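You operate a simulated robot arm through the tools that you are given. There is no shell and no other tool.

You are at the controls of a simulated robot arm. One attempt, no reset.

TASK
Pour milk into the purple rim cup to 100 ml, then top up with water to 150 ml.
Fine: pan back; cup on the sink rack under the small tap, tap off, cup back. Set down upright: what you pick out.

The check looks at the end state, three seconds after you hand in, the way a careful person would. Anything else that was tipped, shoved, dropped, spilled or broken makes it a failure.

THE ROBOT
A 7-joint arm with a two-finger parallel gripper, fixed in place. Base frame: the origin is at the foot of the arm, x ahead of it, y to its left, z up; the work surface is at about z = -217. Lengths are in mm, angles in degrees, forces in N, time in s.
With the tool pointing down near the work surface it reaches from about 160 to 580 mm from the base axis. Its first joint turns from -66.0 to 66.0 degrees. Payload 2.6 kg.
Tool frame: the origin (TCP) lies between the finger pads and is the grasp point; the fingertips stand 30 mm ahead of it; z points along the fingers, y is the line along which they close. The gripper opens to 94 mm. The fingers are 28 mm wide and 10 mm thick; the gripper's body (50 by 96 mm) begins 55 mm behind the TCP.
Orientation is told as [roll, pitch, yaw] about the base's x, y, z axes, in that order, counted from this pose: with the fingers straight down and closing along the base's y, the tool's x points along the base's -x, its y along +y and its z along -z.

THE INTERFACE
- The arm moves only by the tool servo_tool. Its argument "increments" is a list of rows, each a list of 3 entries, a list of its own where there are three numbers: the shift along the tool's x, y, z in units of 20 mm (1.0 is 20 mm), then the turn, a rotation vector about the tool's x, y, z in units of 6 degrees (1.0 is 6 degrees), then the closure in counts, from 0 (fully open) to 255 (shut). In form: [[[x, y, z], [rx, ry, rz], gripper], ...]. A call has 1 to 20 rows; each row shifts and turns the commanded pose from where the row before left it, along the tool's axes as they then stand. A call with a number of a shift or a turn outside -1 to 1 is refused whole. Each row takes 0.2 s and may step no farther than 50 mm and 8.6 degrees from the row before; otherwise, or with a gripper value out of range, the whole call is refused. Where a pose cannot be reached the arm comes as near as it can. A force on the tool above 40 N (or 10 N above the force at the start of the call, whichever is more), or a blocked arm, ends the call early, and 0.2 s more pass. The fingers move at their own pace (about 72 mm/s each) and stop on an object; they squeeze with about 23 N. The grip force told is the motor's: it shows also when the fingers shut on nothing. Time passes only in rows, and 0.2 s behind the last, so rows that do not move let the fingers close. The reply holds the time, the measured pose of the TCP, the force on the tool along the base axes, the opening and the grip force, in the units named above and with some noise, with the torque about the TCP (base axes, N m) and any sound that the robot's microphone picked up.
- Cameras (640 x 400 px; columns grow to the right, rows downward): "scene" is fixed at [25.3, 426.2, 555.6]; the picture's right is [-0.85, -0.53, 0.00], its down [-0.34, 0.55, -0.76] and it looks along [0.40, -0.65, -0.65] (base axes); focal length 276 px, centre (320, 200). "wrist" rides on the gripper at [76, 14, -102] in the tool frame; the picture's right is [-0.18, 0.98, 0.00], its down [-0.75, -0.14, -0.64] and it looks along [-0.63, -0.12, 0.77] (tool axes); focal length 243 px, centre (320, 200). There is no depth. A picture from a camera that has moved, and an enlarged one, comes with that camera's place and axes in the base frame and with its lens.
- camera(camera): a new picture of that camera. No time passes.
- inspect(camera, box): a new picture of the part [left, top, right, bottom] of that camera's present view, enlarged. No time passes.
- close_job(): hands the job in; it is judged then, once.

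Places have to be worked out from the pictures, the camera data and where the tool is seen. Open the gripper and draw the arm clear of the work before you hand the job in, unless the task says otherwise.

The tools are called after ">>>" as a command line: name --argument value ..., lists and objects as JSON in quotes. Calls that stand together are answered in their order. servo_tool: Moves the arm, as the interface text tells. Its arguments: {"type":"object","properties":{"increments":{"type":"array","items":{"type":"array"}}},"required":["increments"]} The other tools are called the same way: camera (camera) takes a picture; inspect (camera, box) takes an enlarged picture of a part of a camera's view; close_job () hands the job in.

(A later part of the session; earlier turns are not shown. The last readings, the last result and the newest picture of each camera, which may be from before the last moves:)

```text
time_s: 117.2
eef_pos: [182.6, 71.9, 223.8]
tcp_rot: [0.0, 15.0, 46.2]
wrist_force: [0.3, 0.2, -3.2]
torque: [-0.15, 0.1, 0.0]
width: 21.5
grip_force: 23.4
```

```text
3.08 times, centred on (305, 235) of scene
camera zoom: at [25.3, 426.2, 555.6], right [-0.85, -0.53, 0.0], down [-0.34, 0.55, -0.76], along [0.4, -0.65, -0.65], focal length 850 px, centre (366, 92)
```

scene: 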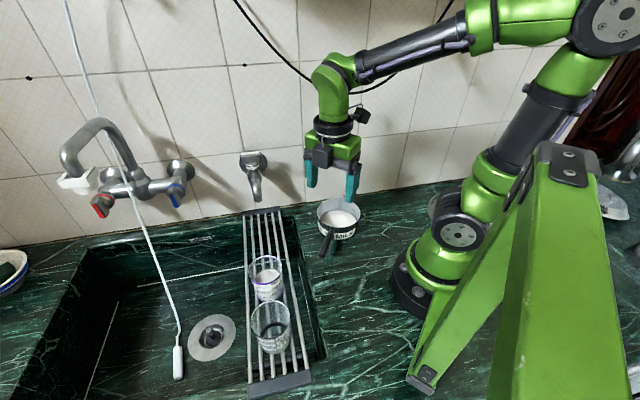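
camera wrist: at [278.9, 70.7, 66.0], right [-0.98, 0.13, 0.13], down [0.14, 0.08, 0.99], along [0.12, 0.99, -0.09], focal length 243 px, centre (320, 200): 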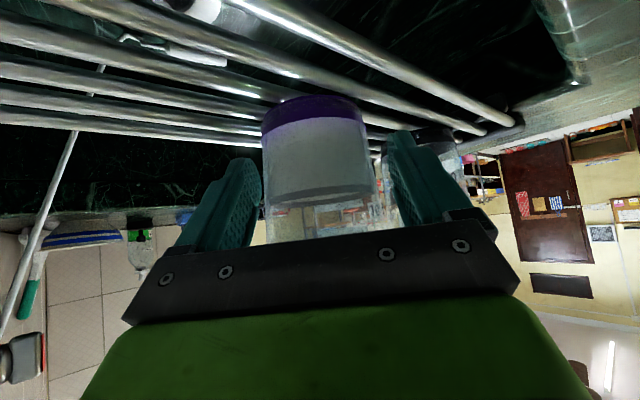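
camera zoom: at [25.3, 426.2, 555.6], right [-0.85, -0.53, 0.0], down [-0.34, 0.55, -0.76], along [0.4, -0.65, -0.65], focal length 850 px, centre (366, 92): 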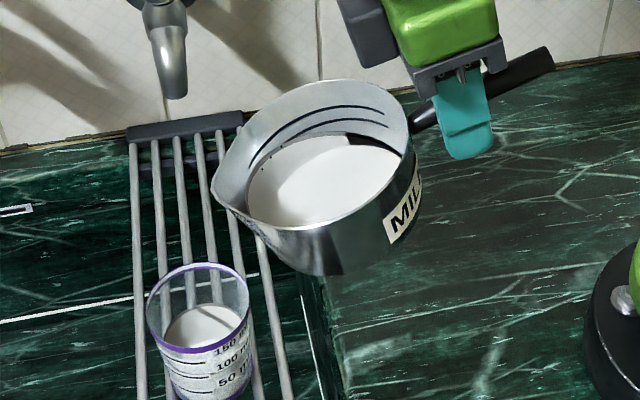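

Same pose as before. I lower the lip to z≈132 and tilt on to 25° (the milk should not run until about 28.6°).

>>> servo_tool --increments '[[[-0.05, 0, 0.2], [0, 0, 0], 255], [[-0.09, 0, 0.34], [0, 0, 0], 255], [[-0.09, 0, 0.34], [0, 0, 0], 255], [[-0.09, 0, 0.34], [0, 0, 0], 255], [[-0.09, 0, 0.34], [0, 0, 0], 255], [[-0.09, 0, 0.34], [0, 0, 0], 255], [[-0.09, 0, 0.34], [0, 0, 0], 255], [[-0.09, 0, 0.34], [0, 0, 0], 255], [[-0.09, 0, 0.32], [0, 0, 0], 255], [[0, 0, 0], [0, 0, 0], 255], [[0.009, 0, -0.167], [0, 0.208, 0], 255], [[0.009, 0, -0.167], [0, 0.208, 0], 255], [[0.009, 0, -0.167], [0, 0.208, 0], 255], [[0.009, 0, -0.167], [0, 0.208, 0], 255], [[0.009, 0, -0.167], [0, 0.208, 0], 255], [[0.009, 0, -0.167], [0, 0.208, 0], 255], [[0.009, 0, -0.167], [0, 0.208, 0], 255], [[0.009, 0, -0.167], [0, 0.208, 0], 255], [[0, 0, 0], [0, 0, 0], 255]]'

>>> inspect --camera "scene" --box '[240, 215, 340, 300]'

>>> inspect --camera "scene" --box '[250, 255, 290, 280]'

```text
time_s: 121.2
eef_pos: [189.0, 77.0, 186.5]
tcp_rot: [0.0, 25.1, 46.3]
wrist_force: [0.0, 0.4, -3.5]
torque: [-0.07, 0.11, 0.03]
width: 21.4
grip_force: 22.9
```

```text
4.71 times, centred on (290, 258) of scene
camera zoom: at [25.3, 426.2, 555.6], right [-0.85, -0.53, 0.0], down [-0.34, 0.55, -0.76], along [0.4, -0.65, -0.65], focal length 1299 px, centre (461, -71)
```

zoom: 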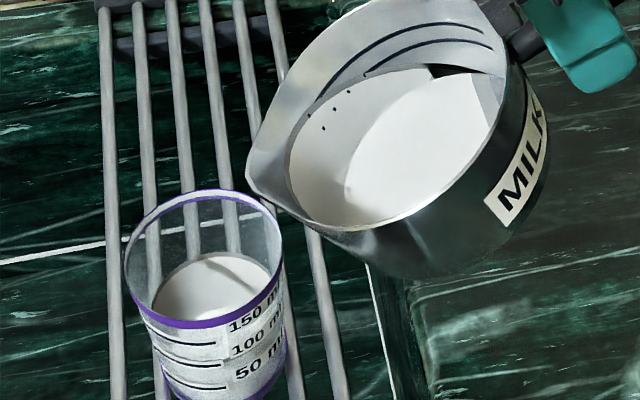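

```text
16.00 times, centred on (270, 268) of scene
camera zoom: at [25.3, 426.2, 555.6], right [-0.85, -0.53, 0.0], down [-0.34, 0.55, -0.76], along [0.4, -0.65, -0.65], focal length 4418 px, centre (1120, -880)
```

zoom: 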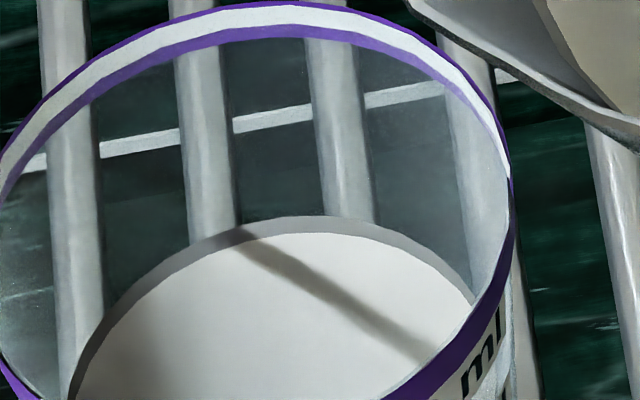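

Milk in the cup is unchanged (far edge y=216 in this zoom); I want it to rise about 3.5 mm (≈16 px, to y≈200). I tilt to about 28.3° in small steps.

>>> servo_tool --increments '[[[0.009, 0, -0.134], [0, 0.167, 0], 255], [[0.009, 0, -0.134], [0, 0.167, 0], 255], [[0.009, 0, -0.134], [0, 0.167, 0], 255], [[0, 0, 0], [0, 0, 0], 255], [[0, 0, 0], [0, 0, 0], 255], [[0, 0, 0], [0, 0, 0], 255]]'

>>> inspect --camera "scene" --box '[240, 215, 340, 300]'

>>> inspect --camera "scene" --box '[250, 255, 290, 280]'

```text
time_s: 122.6
eef_pos: [190.6, 77.9, 195.7]
tcp_rot: [0.0, 28.0, 46.3]
wrist_force: [-1.0, 0.2, -2.9]
torque: [-0.09, 0.04, -0.02]
width: 21.5
grip_force: 23.1
```

```text
4.71 times, centred on (290, 258) of scene
camera zoom: at [25.3, 426.2, 555.6], right [-0.85, -0.53, 0.0], down [-0.34, 0.55, -0.76], along [0.4, -0.65, -0.65], focal length 1299 px, centre (461, -71)
```

zoom: 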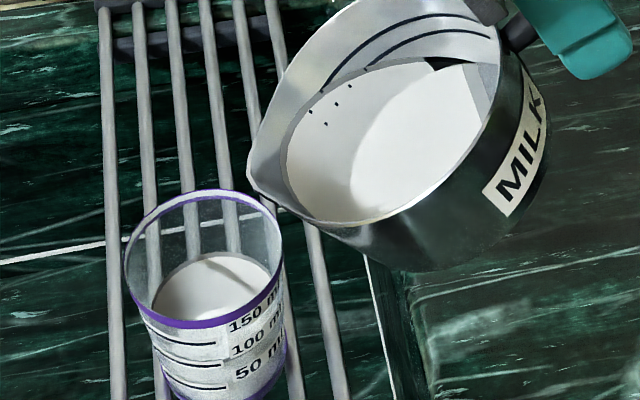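

```text
16.00 times, centred on (270, 268) of scene
camera zoom: at [25.3, 426.2, 555.6], right [-0.85, -0.53, 0.0], down [-0.34, 0.55, -0.76], along [0.4, -0.65, -0.65], focal length 4418 px, centre (1120, -880)
```

zoom: 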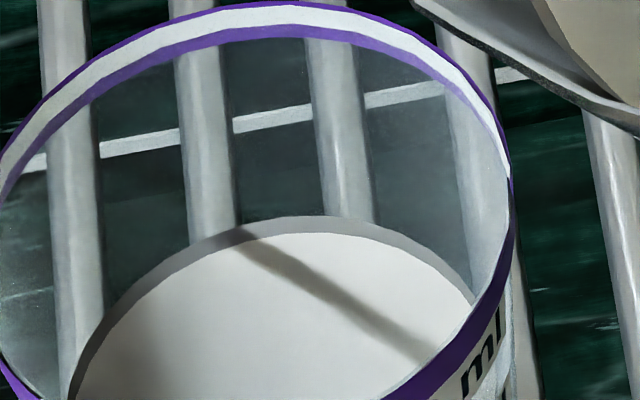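

No flow yet at 28.0°. I step up by 0.7° and settle.

>>> servo_tool --increments '[[[0.005, 0, -0.093], [0, 0.117, 0], 255], [[0, 0, 0], [0, 0, 0], 255], [[0, 0, 0], [0, 0, 0], 255], [[0, 0, 0], [0, 0, 0], 255], [[0, 0, 0], [0, 0, 0], 255]]'

>>> inspect --camera "scene" --box '[250, 255, 290, 280]'

>>> inspect --camera "scene" --box '[240, 215, 340, 300]'

```text
time_s: 123.8
eef_pos: [190.8, 79.3, 197.0]
tcp_rot: [0.0, 28.7, 46.3]
wrist_force: [0.7, 0.4, -3.4]
torque: [-0.15, 0.1, 0.0]
width: 21.5
grip_force: 23.4
```

```text
16.00 times, centred on (270, 268) of scene
camera zoom: at [25.3, 426.2, 555.6], right [-0.85, -0.53, 0.0], down [-0.34, 0.55, -0.76], along [0.4, -0.65, -0.65], focal length 4418 px, centre (1120, -880)
```

zoom: 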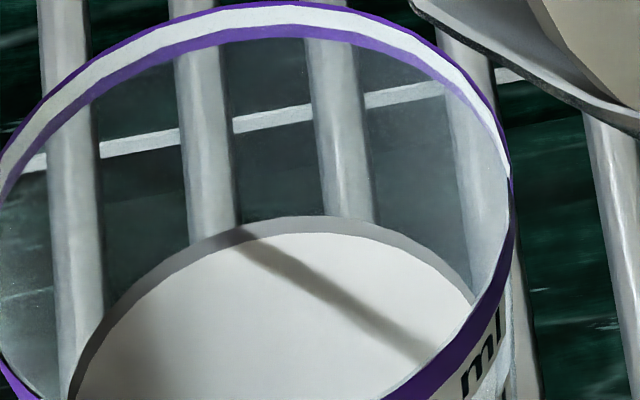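

```text
4.71 times, centred on (290, 258) of scene
camera zoom: at [25.3, 426.2, 555.6], right [-0.85, -0.53, 0.0], down [-0.34, 0.55, -0.76], along [0.4, -0.65, -0.65], focal length 1299 px, centre (461, -71)
```

zoom: 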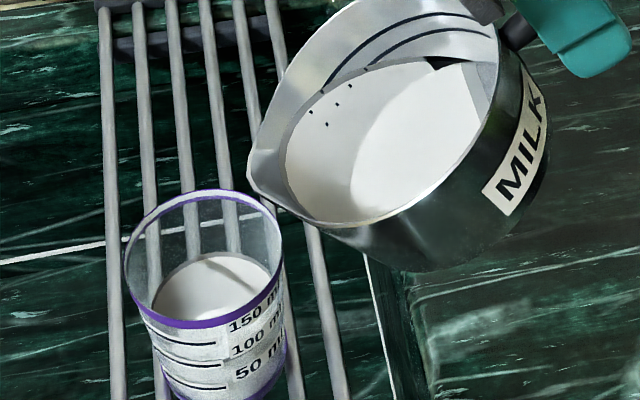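

Still no flow at 28.7°; the grip seats the pan slightly flatter this time. Another 0.6°.

>>> servo_tool --increments '[[[0.005, 0, -0.08], [0, 0.1, 0], 255], [[0, 0, 0], [0, 0, 0], 255], [[0, 0, 0], [0, 0, 0], 255], [[0, 0, 0], [0, 0, 0], 255], [[0, 0, 0], [0, 0, 0], 255]]'

>>> inspect --camera "scene" --box '[250, 255, 290, 280]'

>>> inspect --camera "scene" --box '[240, 215, 340, 300]'

```text
time_s: 125.0
eef_pos: [191.2, 80.2, 199.5]
tcp_rot: [0.0, 29.2, 46.4]
wrist_force: [-0.2, 0.3, -3.1]
torque: [-0.07, 0.07, 0.01]
width: 21.4
grip_force: 23.1
```

```text
16.00 times, centred on (270, 268) of scene
camera zoom: at [25.3, 426.2, 555.6], right [-0.85, -0.53, 0.0], down [-0.34, 0.55, -0.76], along [0.4, -0.65, -0.65], focal length 4418 px, centre (1120, -880)
```

zoom: 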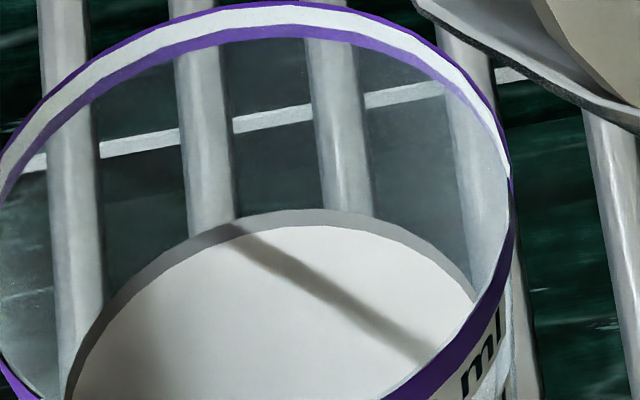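

```text
4.71 times, centred on (290, 258) of scene
camera zoom: at [25.3, 426.2, 555.6], right [-0.85, -0.53, 0.0], down [-0.34, 0.55, -0.76], along [0.4, -0.65, -0.65], focal length 1299 px, centre (461, -71)
```

zoom: 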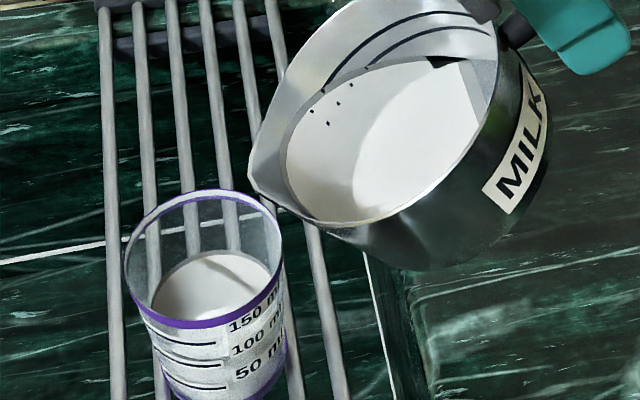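

It has begun: the far edge rose to y≈210 (+3 ml). One more step of 0.6°.

>>> servo_tool --increments '[[[0.005, 0, -0.076], [0, 0.095, 0], 255], [[0, 0, 0], [0, 0, 0], 255], [[0, 0, 0], [0, 0, 0], 255], [[0, 0, 0], [0, 0, 0], 255], [[0, 0, 0], [0, 0, 0], 255]]'

>>> inspect --camera "scene" --box '[250, 255, 290, 280]'

>>> inspect --camera "scene" --box '[258, 283, 282, 298]'

```text
time_s: 126.2
eef_pos: [191.8, 79.6, 200.0]
tcp_rot: [0.0, 29.9, 46.3]
wrist_force: [0.4, -0.3, -3.4]
torque: [-0.13, 0.1, 0.0]
width: 21.6
grip_force: 23.5
```

```text
16.00 times, centred on (270, 268) of scene
camera zoom: at [25.3, 426.2, 555.6], right [-0.85, -0.53, 0.0], down [-0.34, 0.55, -0.76], along [0.4, -0.65, -0.65], focal length 4418 px, centre (1120, -880)
```

zoom: 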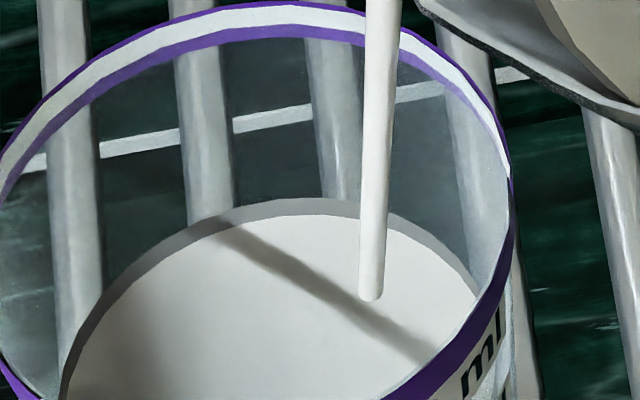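

```text
16.00 times, centred on (270, 290) of scene
camera zoom: at [25.3, 426.2, 555.6], right [-0.85, -0.53, 0.0], down [-0.34, 0.55, -0.76], along [0.4, -0.65, -0.65], focal length 4418 px, centre (1120, -1248)
```

zoom: 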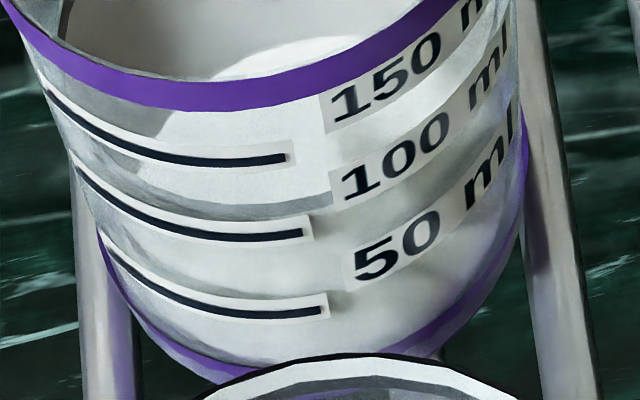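

The far edge reached y≈198, i.e. about 100 ml, with a thin stream still running. I tilt back at once and lift away.

>>> servo_tool --increments '[[[-0.036, 0, 0.536], [0, -0.667, 0], 255], [[-0.018, 0, 0.268], [0, -0.333, 0], 255], [[-0.018, 0, 0.268], [0, -0.333, 0], 255], [[-0.018, 0, 0.268], [0, -0.333, 0], 255], [[0.12, 0, -0.355], [0, 0, 0], 255], [[0.12, 0, -0.355], [0, 0, 0], 255], [[0.12, 0, -0.355], [0, 0, 0], 255], [[0.12, 0, -0.355], [0, 0, 0], 255], [[0.12, 0, -0.355], [0, 0, 0], 255], [[0.12, 0, -0.355], [0, 0, 0], 255], [[0.12, 0, -0.355], [0, 0, 0], 255], [[0.12, 0, -0.355], [0, 0, 0], 255]]'

>>> inspect --camera "scene" --box '[225, 170, 385, 300]'

>>> inspect --camera "scene" --box '[250, 255, 290, 280]'

>>> inspect --camera "scene" --box '[258, 283, 282, 298]'

```text
time_s: 128.8
eef_pos: [186.6, 73.4, 233.9]
tcp_rot: [0.0, 19.8, 46.3]
wrist_force: [-0.7, -0.2, -2.7]
torque: [-0.11, 0.12, 0.01]
width: 21.1
grip_force: 23.0
```

```text
3.08 times, centred on (305, 235) of scene
camera zoom: at [25.3, 426.2, 555.6], right [-0.85, -0.53, 0.0], down [-0.34, 0.55, -0.76], along [0.4, -0.65, -0.65], focal length 850 px, centre (366, 92)
```

zoom: 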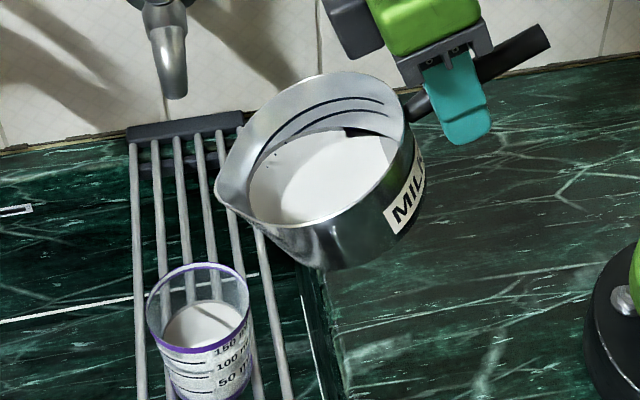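

```text
16.00 times, centred on (270, 268) of scene
camera zoom: at [25.3, 426.2, 555.6], right [-0.85, -0.53, 0.0], down [-0.34, 0.55, -0.76], along [0.4, -0.65, -0.65], focal length 4418 px, centre (1120, -880)
```

zoom: 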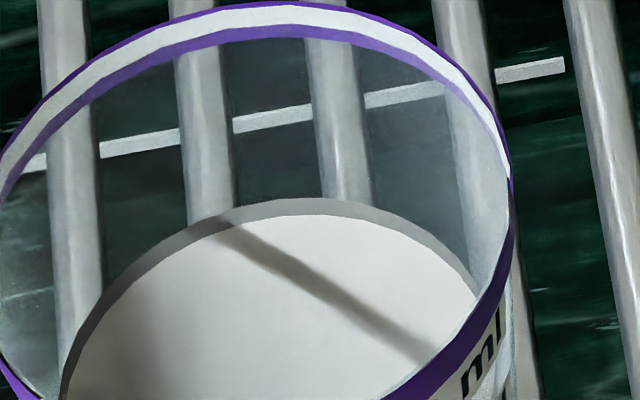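

```text
16.00 times, centred on (270, 290) of scene
camera zoom: at [25.3, 426.2, 555.6], right [-0.85, -0.53, 0.0], down [-0.34, 0.55, -0.76], along [0.4, -0.65, -0.65], focal length 4418 px, centre (1120, -1248)
```

zoom: 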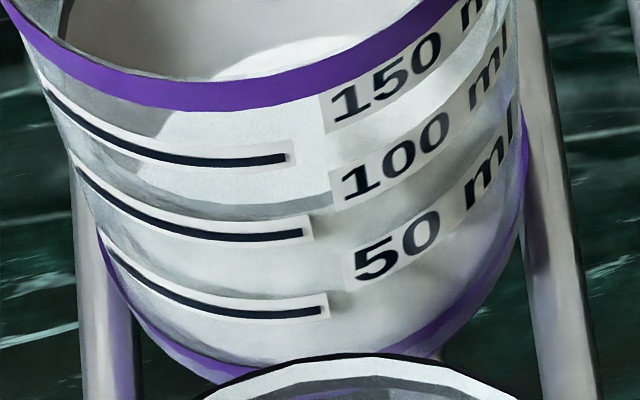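

Milk now at about 100 ml, no spill. I level the pan and shift to the turning point, then turn it back to its heading.

>>> servo_tool --increments '[[[0, 0, 0], [0, -0.3667, 0], 255], [[0, 0, 0], [0, -0.3667, 0], 255], [[0, 0, 0], [0, -0.3667, 0], 255], [[0, 0, 0], [0, -0.3667, 0], 255], [[0, 0, 0], [0, -0.3667, 0], 255], [[0, 0, 0], [0, -0.3667, 0], 255], [[0, 0, 0], [0, -0.3667, 0], 255], [[0, 0, 0], [0, -0.3667, 0], 255], [[0, 0, 0], [0, -0.3667, 0], 255], [[-0.01, -0.246, 0.17], [0, 0, 0], 255], [[-0.01, -0.246, 0.17], [0, 0, 0], 255], [[-0.01, -0.246, 0.17], [0, 0, 0], 255], [[-0.01, -0.246, 0.17], [0, 0, 0], 255], [[-0.01, -0.246, 0.17], [0, 0, 0], 255], [[0, 0, 0], [0, 0, 0], 255]]'

>>> servo_tool --increments '[[[0, 0, 0], [0, 0, 0.2], 255], [[0, 0, 0], [0, 0, 0.4], 255], [[0, 0, 0], [0, 0, 0.6], 255], [[0, 0, 0], [0, 0, 0.6], 255], [[0, 0, 0], [0, 0, 0.6], 255], [[0, 0, 0], [0, 0, 0.6], 255], [[0, 0, 0], [0, 0, 0.6], 255], [[0, 0, 0], [0, 0, 0.6], 255], [[0, 0, 0], [0, 0, 0.6], 255], [[0, 0, 0], [0, 0, 0.6], 255], [[0, 0, 0], [0, 0, 0.6], 255], [[0, 0, 0], [0, 0, 0.6], 255], [[0, 0, 0], [0, 0, 0.6], 255], [[0, 0, 0], [0, 0, 0.6], 255], [[0, 0, 0], [0, 0, 0.6], 255], [[0, 0, 0], [0, 0, 0.6], 255], [[0, 0, 0], [0, 0, 0.6], 255], [[0, 0, 0], [0, 0, 0.6], 255], [[0, 0, 0], [0, 0, 0.6], 255], [[0, 0, 0], [0, 0, 0.6], 255]]'

>>> servo_tool --increments '[[[0, 0, 0], [0, 0, 0.6], 255], [[0, 0, 0], [0, 0, 0.6], 255], [[0, 0, 0], [0, 0, 0.6], 255], [[0, 0, 0], [0, 0, 0.6], 255], [[0, 0, 0], [0, 0, 0.6], 255], [[0, 0, 0], [0, 0, 0.6], 255], [[0, 0, 0], [0, 0, 0.6], 255], [[0, 0, 0], [0, 0, 0.6], 255], [[0, 0, 0], [0, 0, 0.6], 255], [[0, 0, 0], [0, 0, 0.6], 255], [[0, 0, 0], [0, 0, 0.6], 255], [[0, 0, 0], [0, 0, 0.6], 255], [[0, 0, 0], [0, 0, 0.6], 255], [[0, 0, 0], [0, 0, 0.6], 255], [[0, 0, 0], [0, 0, 0.4], 255], [[0, 0, 0], [0, 0, 0.2], 255], [[0, 0, 0], [0, 0, 0], 255]]'

>>> camera --camera "scene"

```text
time_s: 132.0
eef_pos: [203.6, 57.1, 218.5]
tcp_rot: [0.0, 0.2, 46.2]
wrist_force: [-0.1, -0.3, -2.4]
torque: [-0.17, 0.16, 0.04]
width: 21.7
grip_force: 23.2
```

```text
time_s: 136.2
eef_pos: [204.0, 57.9, 217.6]
tcp_rot: [-0.1, 0.1, -22.1]
wrist_force: [-0.1, -0.1, -2.1]
torque: [0.04, 0.19, 0.05]
width: 21.5
grip_force: 22.8
```

```text
time_s: 139.8
eef_pos: [204.2, 58.3, 218.4]
tcp_rot: [-0.1, 0.0, -76.2]
wrist_force: [-0.5, -0.1, -2.9]
torque: [0.22, 0.05, -0.02]
width: 21.5
grip_force: 23.0
```

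```text
taken
```

scene: 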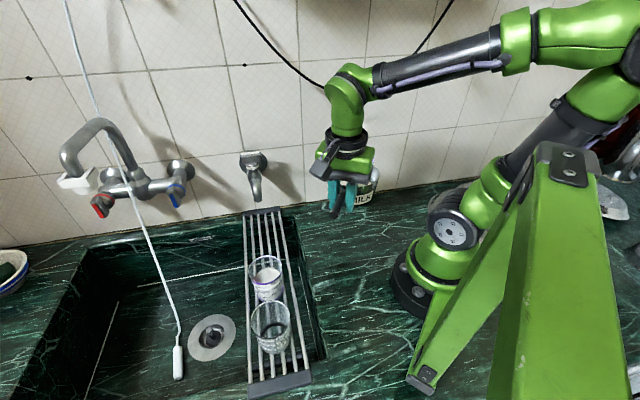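

Pan back on its heading. I move it over its spot and lower near the counter.

>>> servo_tool --increments '[[[-0.12, 0.107, 0.3], [0, 0, 0], 255], [[-0.12, 0.107, 0.5], [0, 0, 0], 255], [[-0.12, 0.107, 0.5], [0, 0, 0], 255], [[-0.12, 0.107, 0.5], [0, 0, 0], 255], [[-0.12, 0.107, 0.5], [0, 0, 0], 255], [[-0.12, 0.107, 0.5], [0, 0, 0], 255], [[-0.12, 0.107, 0.5], [0, 0, 0], 255], [[-0.12, 0.107, 0.5], [0, 0, 0], 255], [[-0.12, 0.107, 0.5], [0, 0, 0], 255], [[-0.12, 0.107, 0.5], [0, 0, 0], 255], [[-0.12, 0.107, 0.5], [0, 0, 0], 255], [[-0.12, 0.107, 0.5], [0, 0, 0], 255], [[-0.12, 0.107, 0.5], [0, 0, 0], 255], [[-0.12, 0.107, 0.5], [0, 0, 0], 255], [[-0.12, 0.107, 0.4], [0, 0, 0], 255], [[0, 0, 0.15], [0, 0, 0], 255], [[0, 0, 0], [0, 0, 0], 255]]'

```text
time_s: 143.4
eef_pos: [243.6, 29.6, 72.1]
tcp_rot: [-0.1, 0.0, -76.1]
wrist_force: [0.0, -0.7, -3.0]
torque: [0.19, 0.05, -0.03]
width: 21.4
grip_force: 23.3
```

Over the spot at z=72. I lower the last 18 mm slowly until contact.

>>> servo_tool --increments '[[[0.03, 0, 0.15], [0, 0, 0], 255], [[0.03, 0, 0.15], [0, 0, 0], 255], [[0, 0, 0.15], [0, 0, 0], 255], [[0, 0, 0.15], [0, 0, 0], 255], [[0, 0, 0.15], [0, 0, 0], 255], [[0, 0, 0.06], [0, 0, 0], 255], [[0, 0, 0.04], [0, 0, 0], 255], [[0, 0, 0], [0, 0, 0], 255]]'

>>> inspect --camera "scene" --box '[300, 190, 370, 260]'

```text
time_s: 145.2
eef_pos: [242.6, 30.9, 54.1]
tcp_rot: [-0.1, 0.0, -76.1]
wrist_force: [-2.2, 6.8, 14.2]
torque: [-0.19, -0.03, 0.0]
width: 21.8
grip_force: 23.0
```

```text
5.71 times, centred on (335, 225) of scene
camera zoom: at [25.3, 426.2, 555.6], right [-0.85, -0.53, 0.0], down [-0.34, 0.55, -0.76], along [0.4, -0.65, -0.65], focal length 1578 px, centre (234, 57)
```

zoom: 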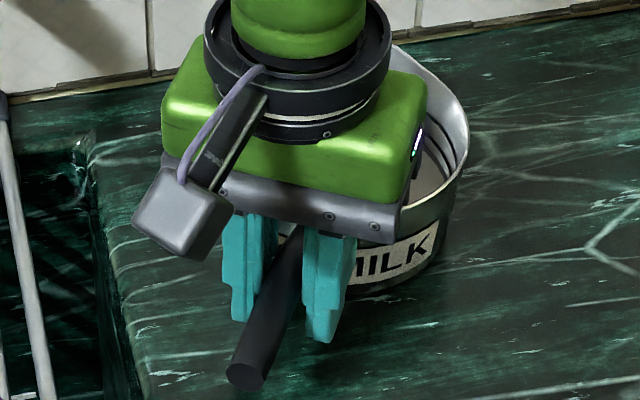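

Firm contact (14 N). I ease up about 0.8 mm to relieve it, then open gradually.

>>> servo_tool --increments '[[[0, 0, -0.04], [0, 0, 0], 255], [[0, 0, 0], [0, 0, 0], 255]]'

>>> servo_tool --increments '[[[0, 0, 0], [0, 0, 0], 230], [[0, 0, 0], [0, 0, 0], 205], [[0, 0, 0], [0, 0, 0], 195], [[0, 0, 0], [0, 0, 0], 180], [[0, 0, 0], [0, 0, 0], 150], [[0, 0, 0], [0, 0, 0], 110], [[0, 0, 0], [0, 0, 0], 80]]'

>>> inspect --camera "scene" --box '[300, 190, 370, 260]'

```text
time_s: 145.8
eef_pos: [240.5, 30.3, 55.0]
tcp_rot: [-0.2, 0.0, -76.1]
wrist_force: [0.6, 1.0, -2.5]
torque: [0.2, 0.04, -0.02]
width: 21.4
grip_force: 23.6
```

```text
time_s: 147.4
eef_pos: [241.9, 29.9, 54.5]
tcp_rot: [0.0, 0.1, -76.0]
wrist_force: [0.1, -0.5, 0.6]
torque: [0.01, -0.03, 0.03]
width: 64.4
grip_force: 0.1
```

```text
5.71 times, centred on (335, 225) of scene
camera zoom: at [25.3, 426.2, 555.6], right [-0.85, -0.53, 0.0], down [-0.34, 0.55, -0.76], along [0.4, -0.65, -0.65], focal length 1578 px, centre (234, 57)
```

zoom: 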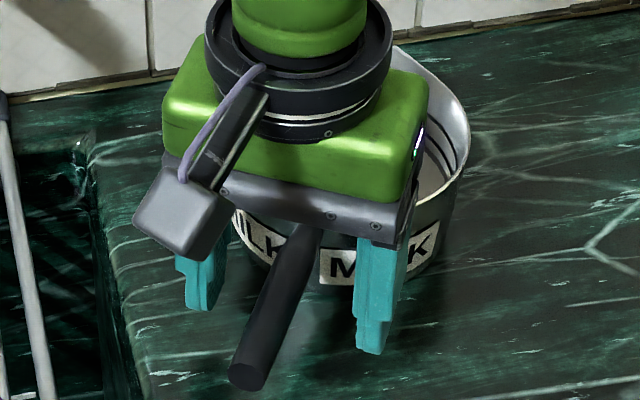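

Released and standing. I retreat straight up and verify the pan.

>>> servo_tool --increments '[[[0, 0, -0.3], [0, 0, 0], 80], [[0, 0, -0.5], [0, 0, 0], 80], [[0, 0, -0.8], [0, 0, 0], 80], [[0, 0, -1], [0, 0, 0], 80], [[0, 0, -1], [0, 0, 0], 60], [[0, 0, -1], [0, 0, 0], 37], [[0, 0, -1], [0, 0, 0], 37], [[0, 0, -1], [0, 0, 0], 37], [[0, 0, -1], [0, 0, 0], 37], [[0, 0, -0.8], [0, 0, 0], 37]]'

>>> inspect --camera "scene" --box '[300, 185, 380, 265]'

```text
time_s: 149.6
eef_pos: [244.1, 29.4, 222.9]
tcp_rot: [-0.1, 0.0, -76.1]
wrist_force: [0.6, 0.8, -0.2]
torque: [0.02, -0.02, -0.01]
width: 80.4
grip_force: 0.1
```

```text
5.00 times, centred on (340, 225) of scene
camera zoom: at [25.3, 426.2, 555.6], right [-0.85, -0.53, 0.0], down [-0.34, 0.55, -0.76], along [0.4, -0.65, -0.65], focal length 1381 px, centre (220, 75)
```

zoom: 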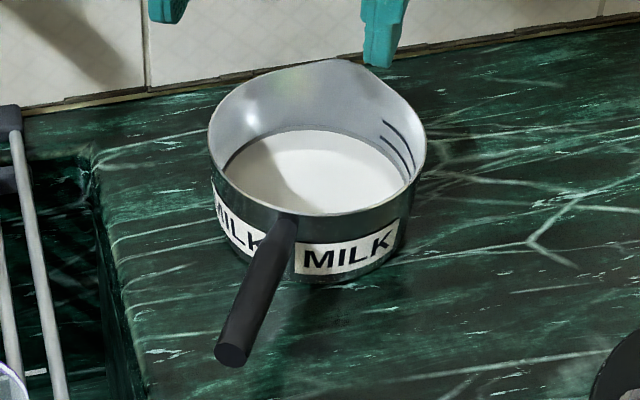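

The pan stands upright within about 4 mm of its start. Now back to the cup: I rotate to yaw 90° and travel over it.

>>> servo_tool --increments '[[[0, 0, 0], [0, 0, -0.9886], 37], [[0, 0, 0], [0, 0, -0.9886], 37], [[0, 0, 0], [0, 0, -0.9886], 37], [[0, 0, 0], [0, 0, -0.9886], 37], [[0, 0, 0], [0, 0, -0.9886], 37], [[0, 0, 0], [0, 0, -0.9886], 37], [[0, 0, 0], [0, 0, -0.9886], 37], [[0, 0, 0], [0, 0, -0.9886], 37], [[0, 0, 0], [0, 0, -0.9886], 37], [[0, 0, 0], [0, 0, -0.9886], 37], [[0, 0, 0], [0, 0, -0.9886], 37], [[0, 0, 0], [0, 0, -0.9886], 37], [[0, 0, 0], [0, 0, -0.9886], 37], [[0, 0, 0], [0, 0, -0.9886], 37]]'

>>> servo_tool --increments '[[[0, 0, 0], [0, 0, -0.9886], 37], [[0, 0, 0], [0, 0, -0.9886], 37], [[0, 0, 0], [0, 0, -0.9886], 37], [[0, 0, 0], [0, 0, -0.9886], 37], [[0, 0, 0], [0, 0, -0.9886], 37], [[0, 0, 0], [0, 0, -0.9886], 37], [[0, 0, 0], [0, 0, -0.9886], 37], [[0, 0, 0], [0, 0, -0.9886], 37], [[0, 0, 0], [0, 0, -0.9886], 37], [[0, 0, 0], [0, 0, -0.9886], 37], [[0, 0, 0], [0, 0, -0.9886], 37], [[0, 0, 0], [0, 0, -0.9886], 37], [[0, 0, 0], [0, 0, -0.9886], 37], [[0, 0, 0], [0, 0, -0.9886], 37]]'

>>> servo_tool --increments '[[[-0.828, -0.24, 0], [0, 0, 0], 37], [[-0.828, -0.24, 0], [0, 0, 0], 37], [[-0.828, -0.24, 0], [0, 0, 0], 37], [[-0.828, -0.24, 0], [0, 0, 0], 37], [[-0.828, -0.24, 0], [0, 0, 0], 37], [[-0.828, -0.24, 0], [0, 0, 0], 37], [[-0.828, -0.24, 0], [0, 0, 0], 37], [[-0.828, -0.24, 0], [0, 0, 0], 37], [[-0.828, -0.24, 0], [0, 0, 0], 37], [[-0.828, -0.24, 0], [0, 0, 0], 37], [[0, 0, 0], [0, -0.94, 0], 37], [[0, 0, 0], [0, -0.94, 0], 37], [[0, 0, 0], [0, -0.94, 0], 37], [[0, 0, 0], [0, -0.94, 0], 37], [[0, 0, 0], [0, -0.94, 0], 37], [[0, 0, 0], [0, -0.94, 0], 37], [[0, 0, 0], [0, -0.94, 0], 37], [[0, 0, 0], [0, -0.93, 0], 37]]'

>>> camera --camera "scene"

```text
time_s: 152.6
eef_pos: [242.7, 30.8, 223.0]
tcp_rot: [-0.1, 0.1, 7.0]
wrist_force: [0.2, 0.5, 0.8]
torque: [0.06, 0.0, 0.01]
width: 80.6
grip_force: 0.0
```

```text
time_s: 155.6
eef_pos: [242.9, 31.0, 222.5]
tcp_rot: [0.2, 0.0, 90.1]
wrist_force: [0.1, -0.2, -0.1]
torque: [0.0, -0.01, 0.0]
width: 80.0
grip_force: 0.1
```

```text
time_s: 159.4
eef_pos: [291.0, 197.0, 222.5]
tcp_rot: [0.0, -45.2, 90.0]
wrist_force: [-0.8, -0.6, -0.6]
torque: [0.0, 0.03, 0.01]
width: 80.7
grip_force: 0.1
```

```text
taken
```

scene: 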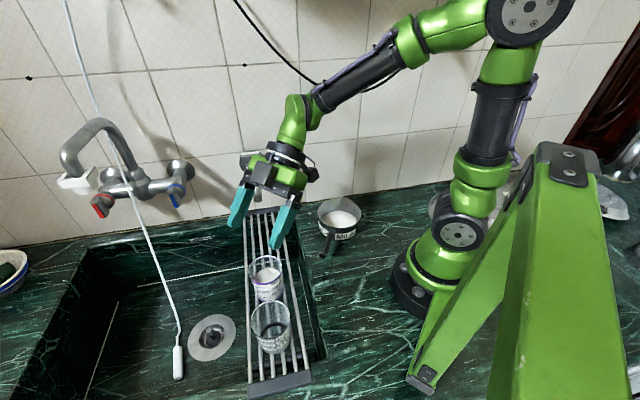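

Positioned above the cup. I descend vertically around it to z≈48.

>>> servo_tool --increments '[[[0.65, -0.03, 0.65], [0, 0, 0], 37], [[0.65, -0.03, 0.65], [0, 0, 0], 37], [[0.65, 0, 0.65], [0, 0, 0], 37], [[0.65, 0, 0.65], [0, 0, 0], 37], [[0.65, 0, 0.65], [0, 0, 0], 37], [[0.65, 0, 0.65], [0, 0, 0], 37], [[0.65, 0, 0.65], [0, 0, 0], 37], [[0.5, 0, 0.45], [0, 0, 0], 37], [[0.4, 0, 0.4], [0, 0, 0], 37], [[0.4, 0, 0.4], [0, 0, 0], 37], [[0.29, 0, 0.29], [0, 0, 0], 37], [[0, 0, 0], [0, 0, 0], 37]]'

>>> inspect --camera "wrist" --box '[230, 100, 400, 240]'

>>> inspect --camera "wrist" --box '[290, 175, 390, 237]'

>>> inspect --camera "scene" --box '[220, 180, 380, 300]'

```text
time_s: 162.0
eef_pos: [293.4, 195.3, 49.0]
tcp_rot: [0.1, -45.0, 90.0]
wrist_force: [0.2, 0.3, 0.0]
torque: [0.02, -0.01, 0.02]
width: 80.6
grip_force: 0.2
```

```text
2.86 times, centred on (315, 170) of wrist
camera zoom: at [279.0, 69.8, 67.5], right [-0.98, 0.13, 0.13], down [0.14, 0.08, 0.99], along [0.12, 0.99, -0.1], focal length 693 px, centre (334, 286)
```

zoom: 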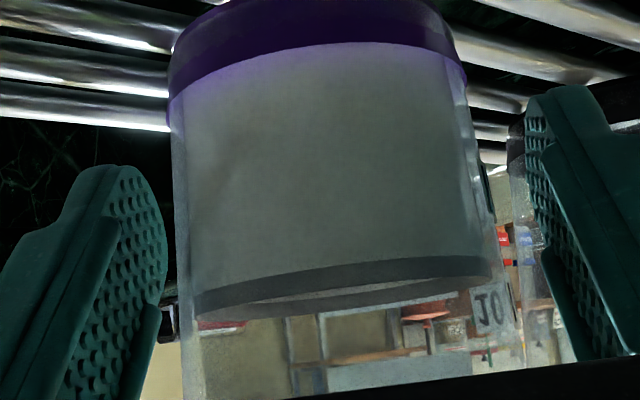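

```text
6.40 times, centred on (340, 206) of wrist
camera zoom: at [279.0, 69.8, 67.5], right [-0.98, 0.13, 0.13], down [0.14, 0.08, 0.99], along [0.12, 0.99, -0.1], focal length 1553 px, centre (192, 162)
```

zoom: 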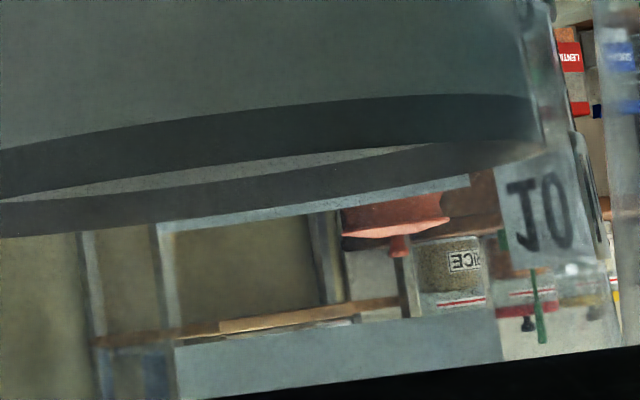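

```text
3.33 times, centred on (300, 240) of scene
camera zoom: at [25.3, 426.2, 555.6], right [-0.85, -0.53, 0.0], down [-0.34, 0.55, -0.76], along [0.4, -0.65, -0.65], focal length 920 px, centre (387, 67)
```

zoom: 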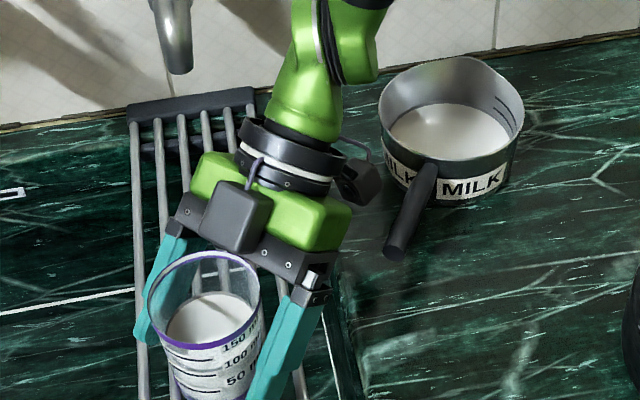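

The flat milk surface now sits right at the 100 line (z_w≈54.6 vs line ≈54.5). The cup is about 2 mm toward +x of the gripper centre; I shift and close gently in small steps.

>>> servo_tool --increments '[[[0, -0.1, 0], [0, 0, 0], 45], [[0, 0, 0], [0, 0, 0], 60], [[0, 0, 0], [0, 0, 0], 70], [[0, 0, 0], [0, 0, 0], 76], [[0, 0, 0], [0, 0, 0], 82], [[0, 0, 0], [0, 0, 0], 88], [[0, 0, 0], [0, 0, 0], 94], [[0, 0, 0], [0, 0, 0], 100], [[0, 0, 0], [0, 0, 0], 110], [[0, 0, 0], [0, 0, 0], 130], [[0, 0, 0], [0, 0, 0], 160], [[0, 0, 0], [0, 0, 0], 160]]'

>>> inspect --camera "wrist" --box '[230, 100, 400, 240]'

>>> inspect --camera "scene" --box '[220, 220, 330, 300]'

```text
time_s: 164.6
eef_pos: [293.7, 195.8, 50.5]
tcp_rot: [0.0, -45.0, 89.9]
wrist_force: [-0.6, -0.3, 0.2]
torque: [-0.02, -0.01, 0.0]
width: 64.9
grip_force: 22.8
```

```text
2.86 times, centred on (315, 170) of wrist
camera zoom: at [280.8, 69.7, 67.4], right [-0.98, 0.13, 0.13], down [0.14, 0.08, 0.99], along [0.12, 0.99, -0.1], focal length 693 px, centre (334, 286)
```

zoom: 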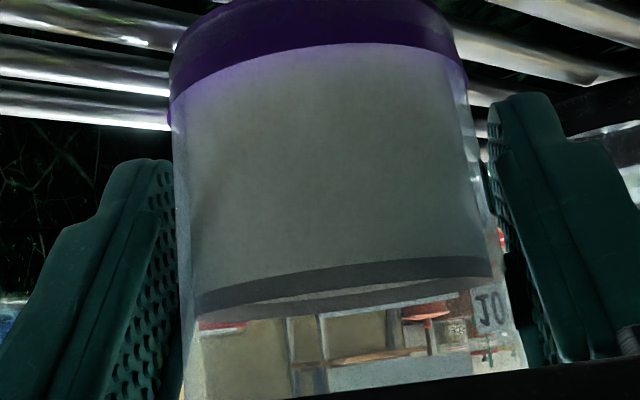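

```text
5.00 times, centred on (275, 260) of scene
camera zoom: at [25.3, 426.2, 555.6], right [-0.85, -0.53, 0.0], down [-0.34, 0.55, -0.76], along [0.4, -0.65, -0.65], focal length 1381 px, centre (545, -100)
```

zoom: 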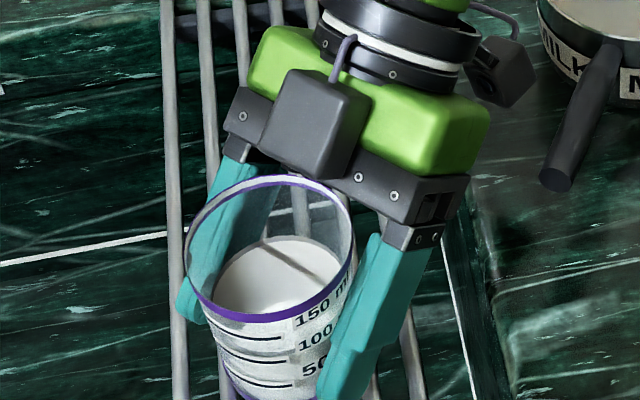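

Gripped at 22.8 N. I lift a few millimetres gently and check that it is held upright.

>>> servo_tool --increments '[[[-0.05, 0, -0.05], [0, 0, 0], 160], [[-0.07, 0, -0.07], [0, 0, 0], 160], [[-0.1, 0, -0.1], [0, 0, 0], 160], [[-0.1, 0, -0.1], [0, 0, 0], 160], [[-0.05, 0, -0.05], [0, 0, 0], 160], [[0, 0, 0], [0, 0, 0], 160]]'

>>> inspect --camera "wrist" --box '[230, 100, 400, 240]'

>>> inspect --camera "scene" --box '[220, 220, 330, 300]'

```text
time_s: 166.0
eef_pos: [293.9, 196.0, 60.6]
tcp_rot: [0.1, -45.0, 89.9]
wrist_force: [1.1, -0.8, -1.9]
torque: [-0.01, -0.02, 0.03]
width: 65.1
grip_force: 22.6
```

```text
2.86 times, centred on (315, 170) of wrist
camera zoom: at [280.4, 69.2, 78.7], right [-0.98, 0.13, 0.13], down [0.14, 0.08, 0.99], along [0.12, 0.99, -0.1], focal length 693 px, centre (334, 286)
```

zoom: 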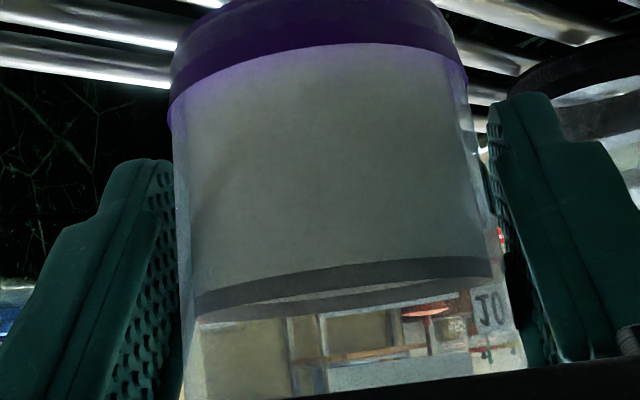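

```text
5.00 times, centred on (275, 260) of scene
camera zoom: at [25.3, 426.2, 555.6], right [-0.85, -0.53, 0.0], down [-0.34, 0.55, -0.76], along [0.4, -0.65, -0.65], focal length 1381 px, centre (545, -100)
```

zoom: 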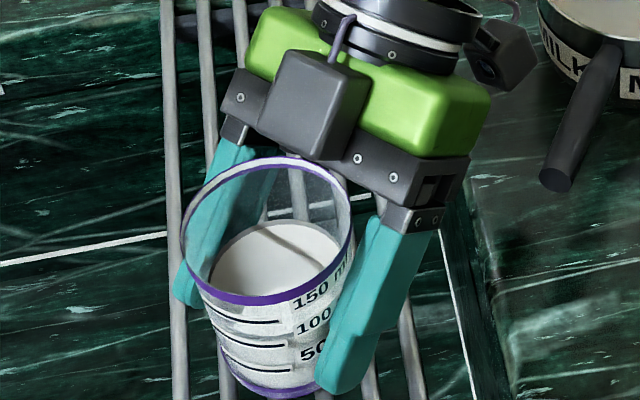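

Lifted 10 mm, upright and secure (≈1.9 N). I raise it to z≈120 and carry it a little outward to (345,165), where I can turn without nearing the spout or the other cup.

>>> servo_tool --increments '[[[-0.2, 0, -0.2], [0, 0, 0], 160], [[-0.3, 0, -0.3], [0, 0, 0], 160], [[-0.3, 0, -0.3], [0, 0, 0], 160], [[-0.3, 0, -0.3], [0, 0, 0], 160], [[-0.3, 0, -0.3], [0, 0, 0], 160], [[-0.3, 0, -0.3], [0, 0, 0], 160], [[-0.25, 0, -0.25], [0, 0, 0], 160], [[-0.15, 0, -0.15], [0, 0, 0], 160], [[0.1, -0.25, -0.1], [0, 0, 0], 160], [[0.18, -0.4, -0.18], [0, 0, 0], 160], [[0.18, -0.4, -0.18], [0, 0, 0], 160], [[0.18, -0.4, -0.18], [0, 0, 0], 160], [[0.18, -0.4, -0.18], [0, 0, 0], 160], [[0.18, -0.4, -0.18], [0, 0, 0], 160], [[0.1, -0.3, -0.1], [0, 0, 0], 160], [[0, 0, 0], [0, 0, 0], 160]]'

>>> camera --camera "scene"

>>> inspect --camera "wrist" --box '[230, 100, 400, 240]'

```text
time_s: 169.4
eef_pos: [344.3, 165.3, 118.7]
tcp_rot: [0.1, -45.0, 89.8]
wrist_force: [0.1, 0.1, -1.7]
torque: [-0.02, -0.03, 0.01]
width: 65.0
grip_force: 23.1
```

```text
taken
```

scene: 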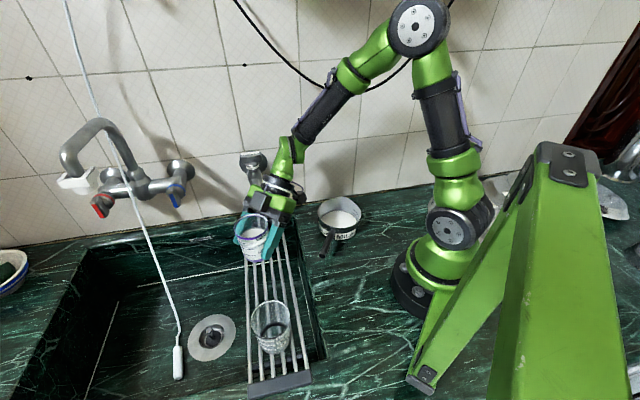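

```text
2.86 times, centred on (315, 170) of wrist
camera zoom: at [330.4, 39.2, 137.0], right [-0.98, 0.13, 0.13], down [0.14, 0.08, 0.99], along [0.12, 0.99, -0.1], focal length 693 px, centre (334, 286)
```

zoom: 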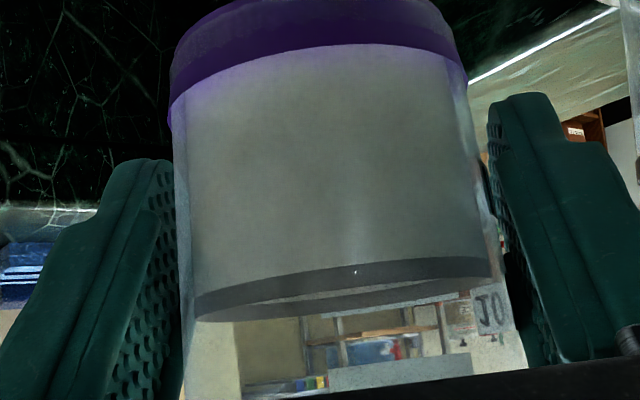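

Held upright, no slip. Now I rotate the yaw from 90° to 0° about the vertical while holding position.

>>> servo_tool --increments '[[[0, 0, 0], [0.25, 0, 0.25], 160], [[0, 0, 0], [0.45, 0, 0.45], 160], [[0, 0, 0], [0.589, 0, 0.589], 160], [[0, 0, 0], [0.589, 0, 0.589], 160], [[0, 0, 0], [0.589, 0, 0.589], 160], [[0, 0, 0], [0.589, 0, 0.589], 160], [[0, 0, 0], [0.589, 0, 0.589], 160], [[0, 0, 0], [0.589, 0, 0.589], 160], [[0, 0, 0], [0.589, 0, 0.589], 160], [[0, 0, 0], [0.589, 0, 0.589], 160], [[0, 0, 0], [0.589, 0, 0.589], 160], [[0, 0, 0], [0.589, 0, 0.589], 160], [[0, 0, 0], [0.589, 0, 0.589], 160], [[0, 0, 0], [0.589, 0, 0.589], 160], [[0, 0, 0], [0.589, 0, 0.589], 160], [[0, 0, 0], [0.589, 0, 0.589], 160], [[0, 0, 0], [0.589, 0, 0.589], 160], [[0, 0, 0], [0.45, 0, 0.45], 160], [[0, 0, 0], [0.37, 0, 0.37], 160], [[0, 0, 0], [0.25, 0, 0.25], 160]]'

>>> camera --camera "scene"

>>> camera --camera "wrist"

```text
time_s: 173.6
eef_pos: [377.9, 67.0, 79.7]
tcp_rot: [0.4, -44.9, -0.1]
wrist_force: [-0.3, 0.2, -1.9]
torque: [-0.01, 0.03, -0.03]
width: 64.9
grip_force: 23.3
out of reach, approached as far as the arm can: row 14, 15, 16, 17, 19, 20
```

```text
taken
```

scene: 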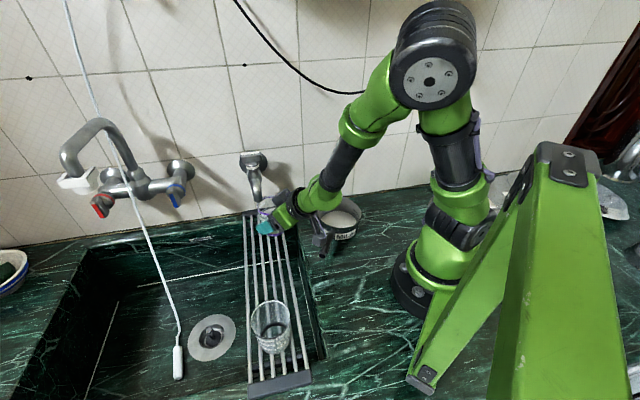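

```text
taken
camera wrist: at [251.6, 81.8, 98.7], right [0.13, 0.98, 0.13], down [0.08, -0.15, 0.99], along [0.99, -0.12, -0.1], focal length 243 px, centre (320, 200)
```

wrist: 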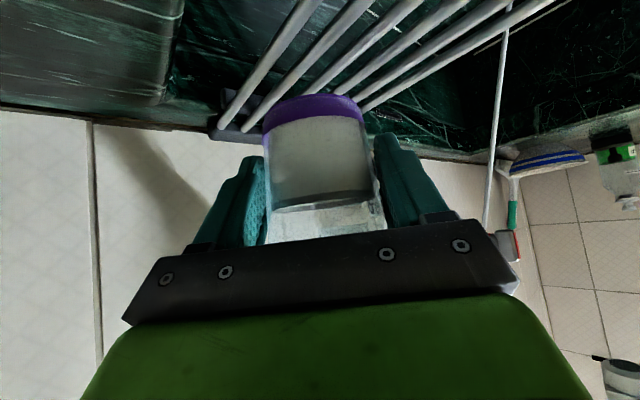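

The rotation ran into a reach limit and the arm drifted to (378,67,80), though orientation and grip are intact and no force shows. I look closely before moving on.

>>> inspect --camera "scene" --box '[220, 140, 370, 270]'

>>> inspect --camera "scene" --box '[235, 170, 305, 250]'

>>> inspect --camera "wrist" --box '[230, 80, 400, 240]'

```text
3.08 times, centred on (295, 205) of scene
camera zoom: at [25.3, 426.2, 555.6], right [-0.85, -0.53, 0.0], down [-0.34, 0.55, -0.76], along [0.4, -0.65, -0.65], focal length 850 px, centre (397, 185)
```

zoom: 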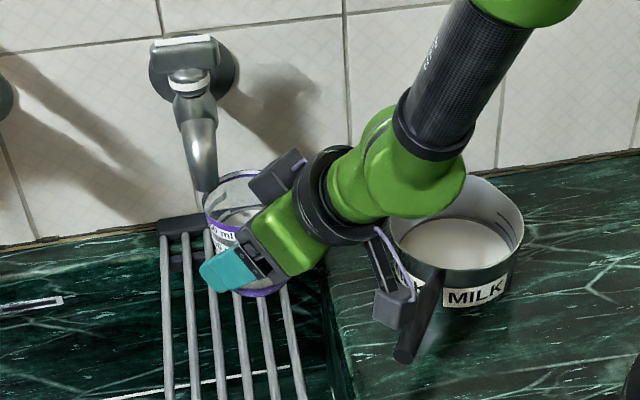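

```text
5.00 times, centred on (270, 210) of scene
camera zoom: at [25.3, 426.2, 555.6], right [-0.85, -0.53, 0.0], down [-0.34, 0.55, -0.76], along [0.4, -0.65, -0.65], focal length 1381 px, centre (570, 150)
```

zoom: 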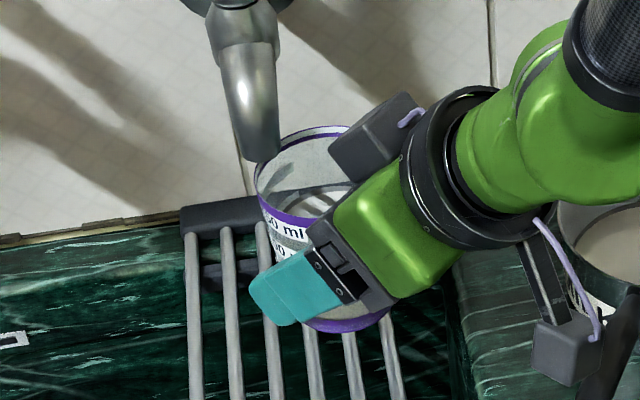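

```text
2.50 times, centred on (315, 160) of wrist
camera zoom: at [251.6, 81.8, 98.7], right [0.13, 0.98, 0.13], down [0.08, -0.15, 0.99], along [0.99, -0.12, -0.1], focal length 606 px, centre (332, 300)
```

zoom: 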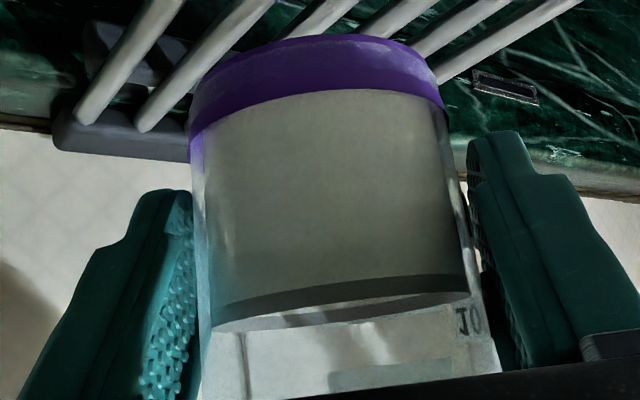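

The cup is upright in the grip, level unchanged, pan untouched; but the rim is almost at the spout's height beside it. I lower straight down in small steps so the rim drops below the outlet.

>>> servo_tool --increments '[[[0.1, 0, 0.1], [0, 0, 0], 160], [[0.2, 0, 0.2], [0, 0, 0], 160]]'

>>> inspect --camera "scene" --box '[235, 170, 305, 250]'

```text
time_s: 174.2
eef_pos: [378.3, 68.9, 72.7]
tcp_rot: [0.1, -44.9, 0.0]
wrist_force: [0.6, -0.4, -1.1]
torque: [-0.01, -0.03, 0.02]
width: 64.8
grip_force: 23.3
```

```text
5.00 times, centred on (270, 210) of scene
camera zoom: at [25.3, 426.2, 555.6], right [-0.85, -0.53, 0.0], down [-0.34, 0.55, -0.76], along [0.4, -0.65, -0.65], focal length 1381 px, centre (570, 150)
```

zoom: 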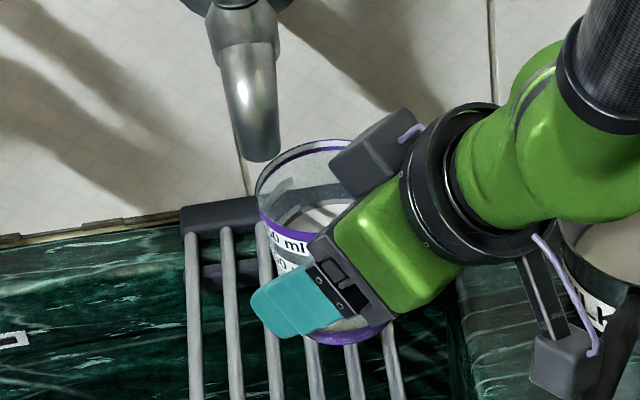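

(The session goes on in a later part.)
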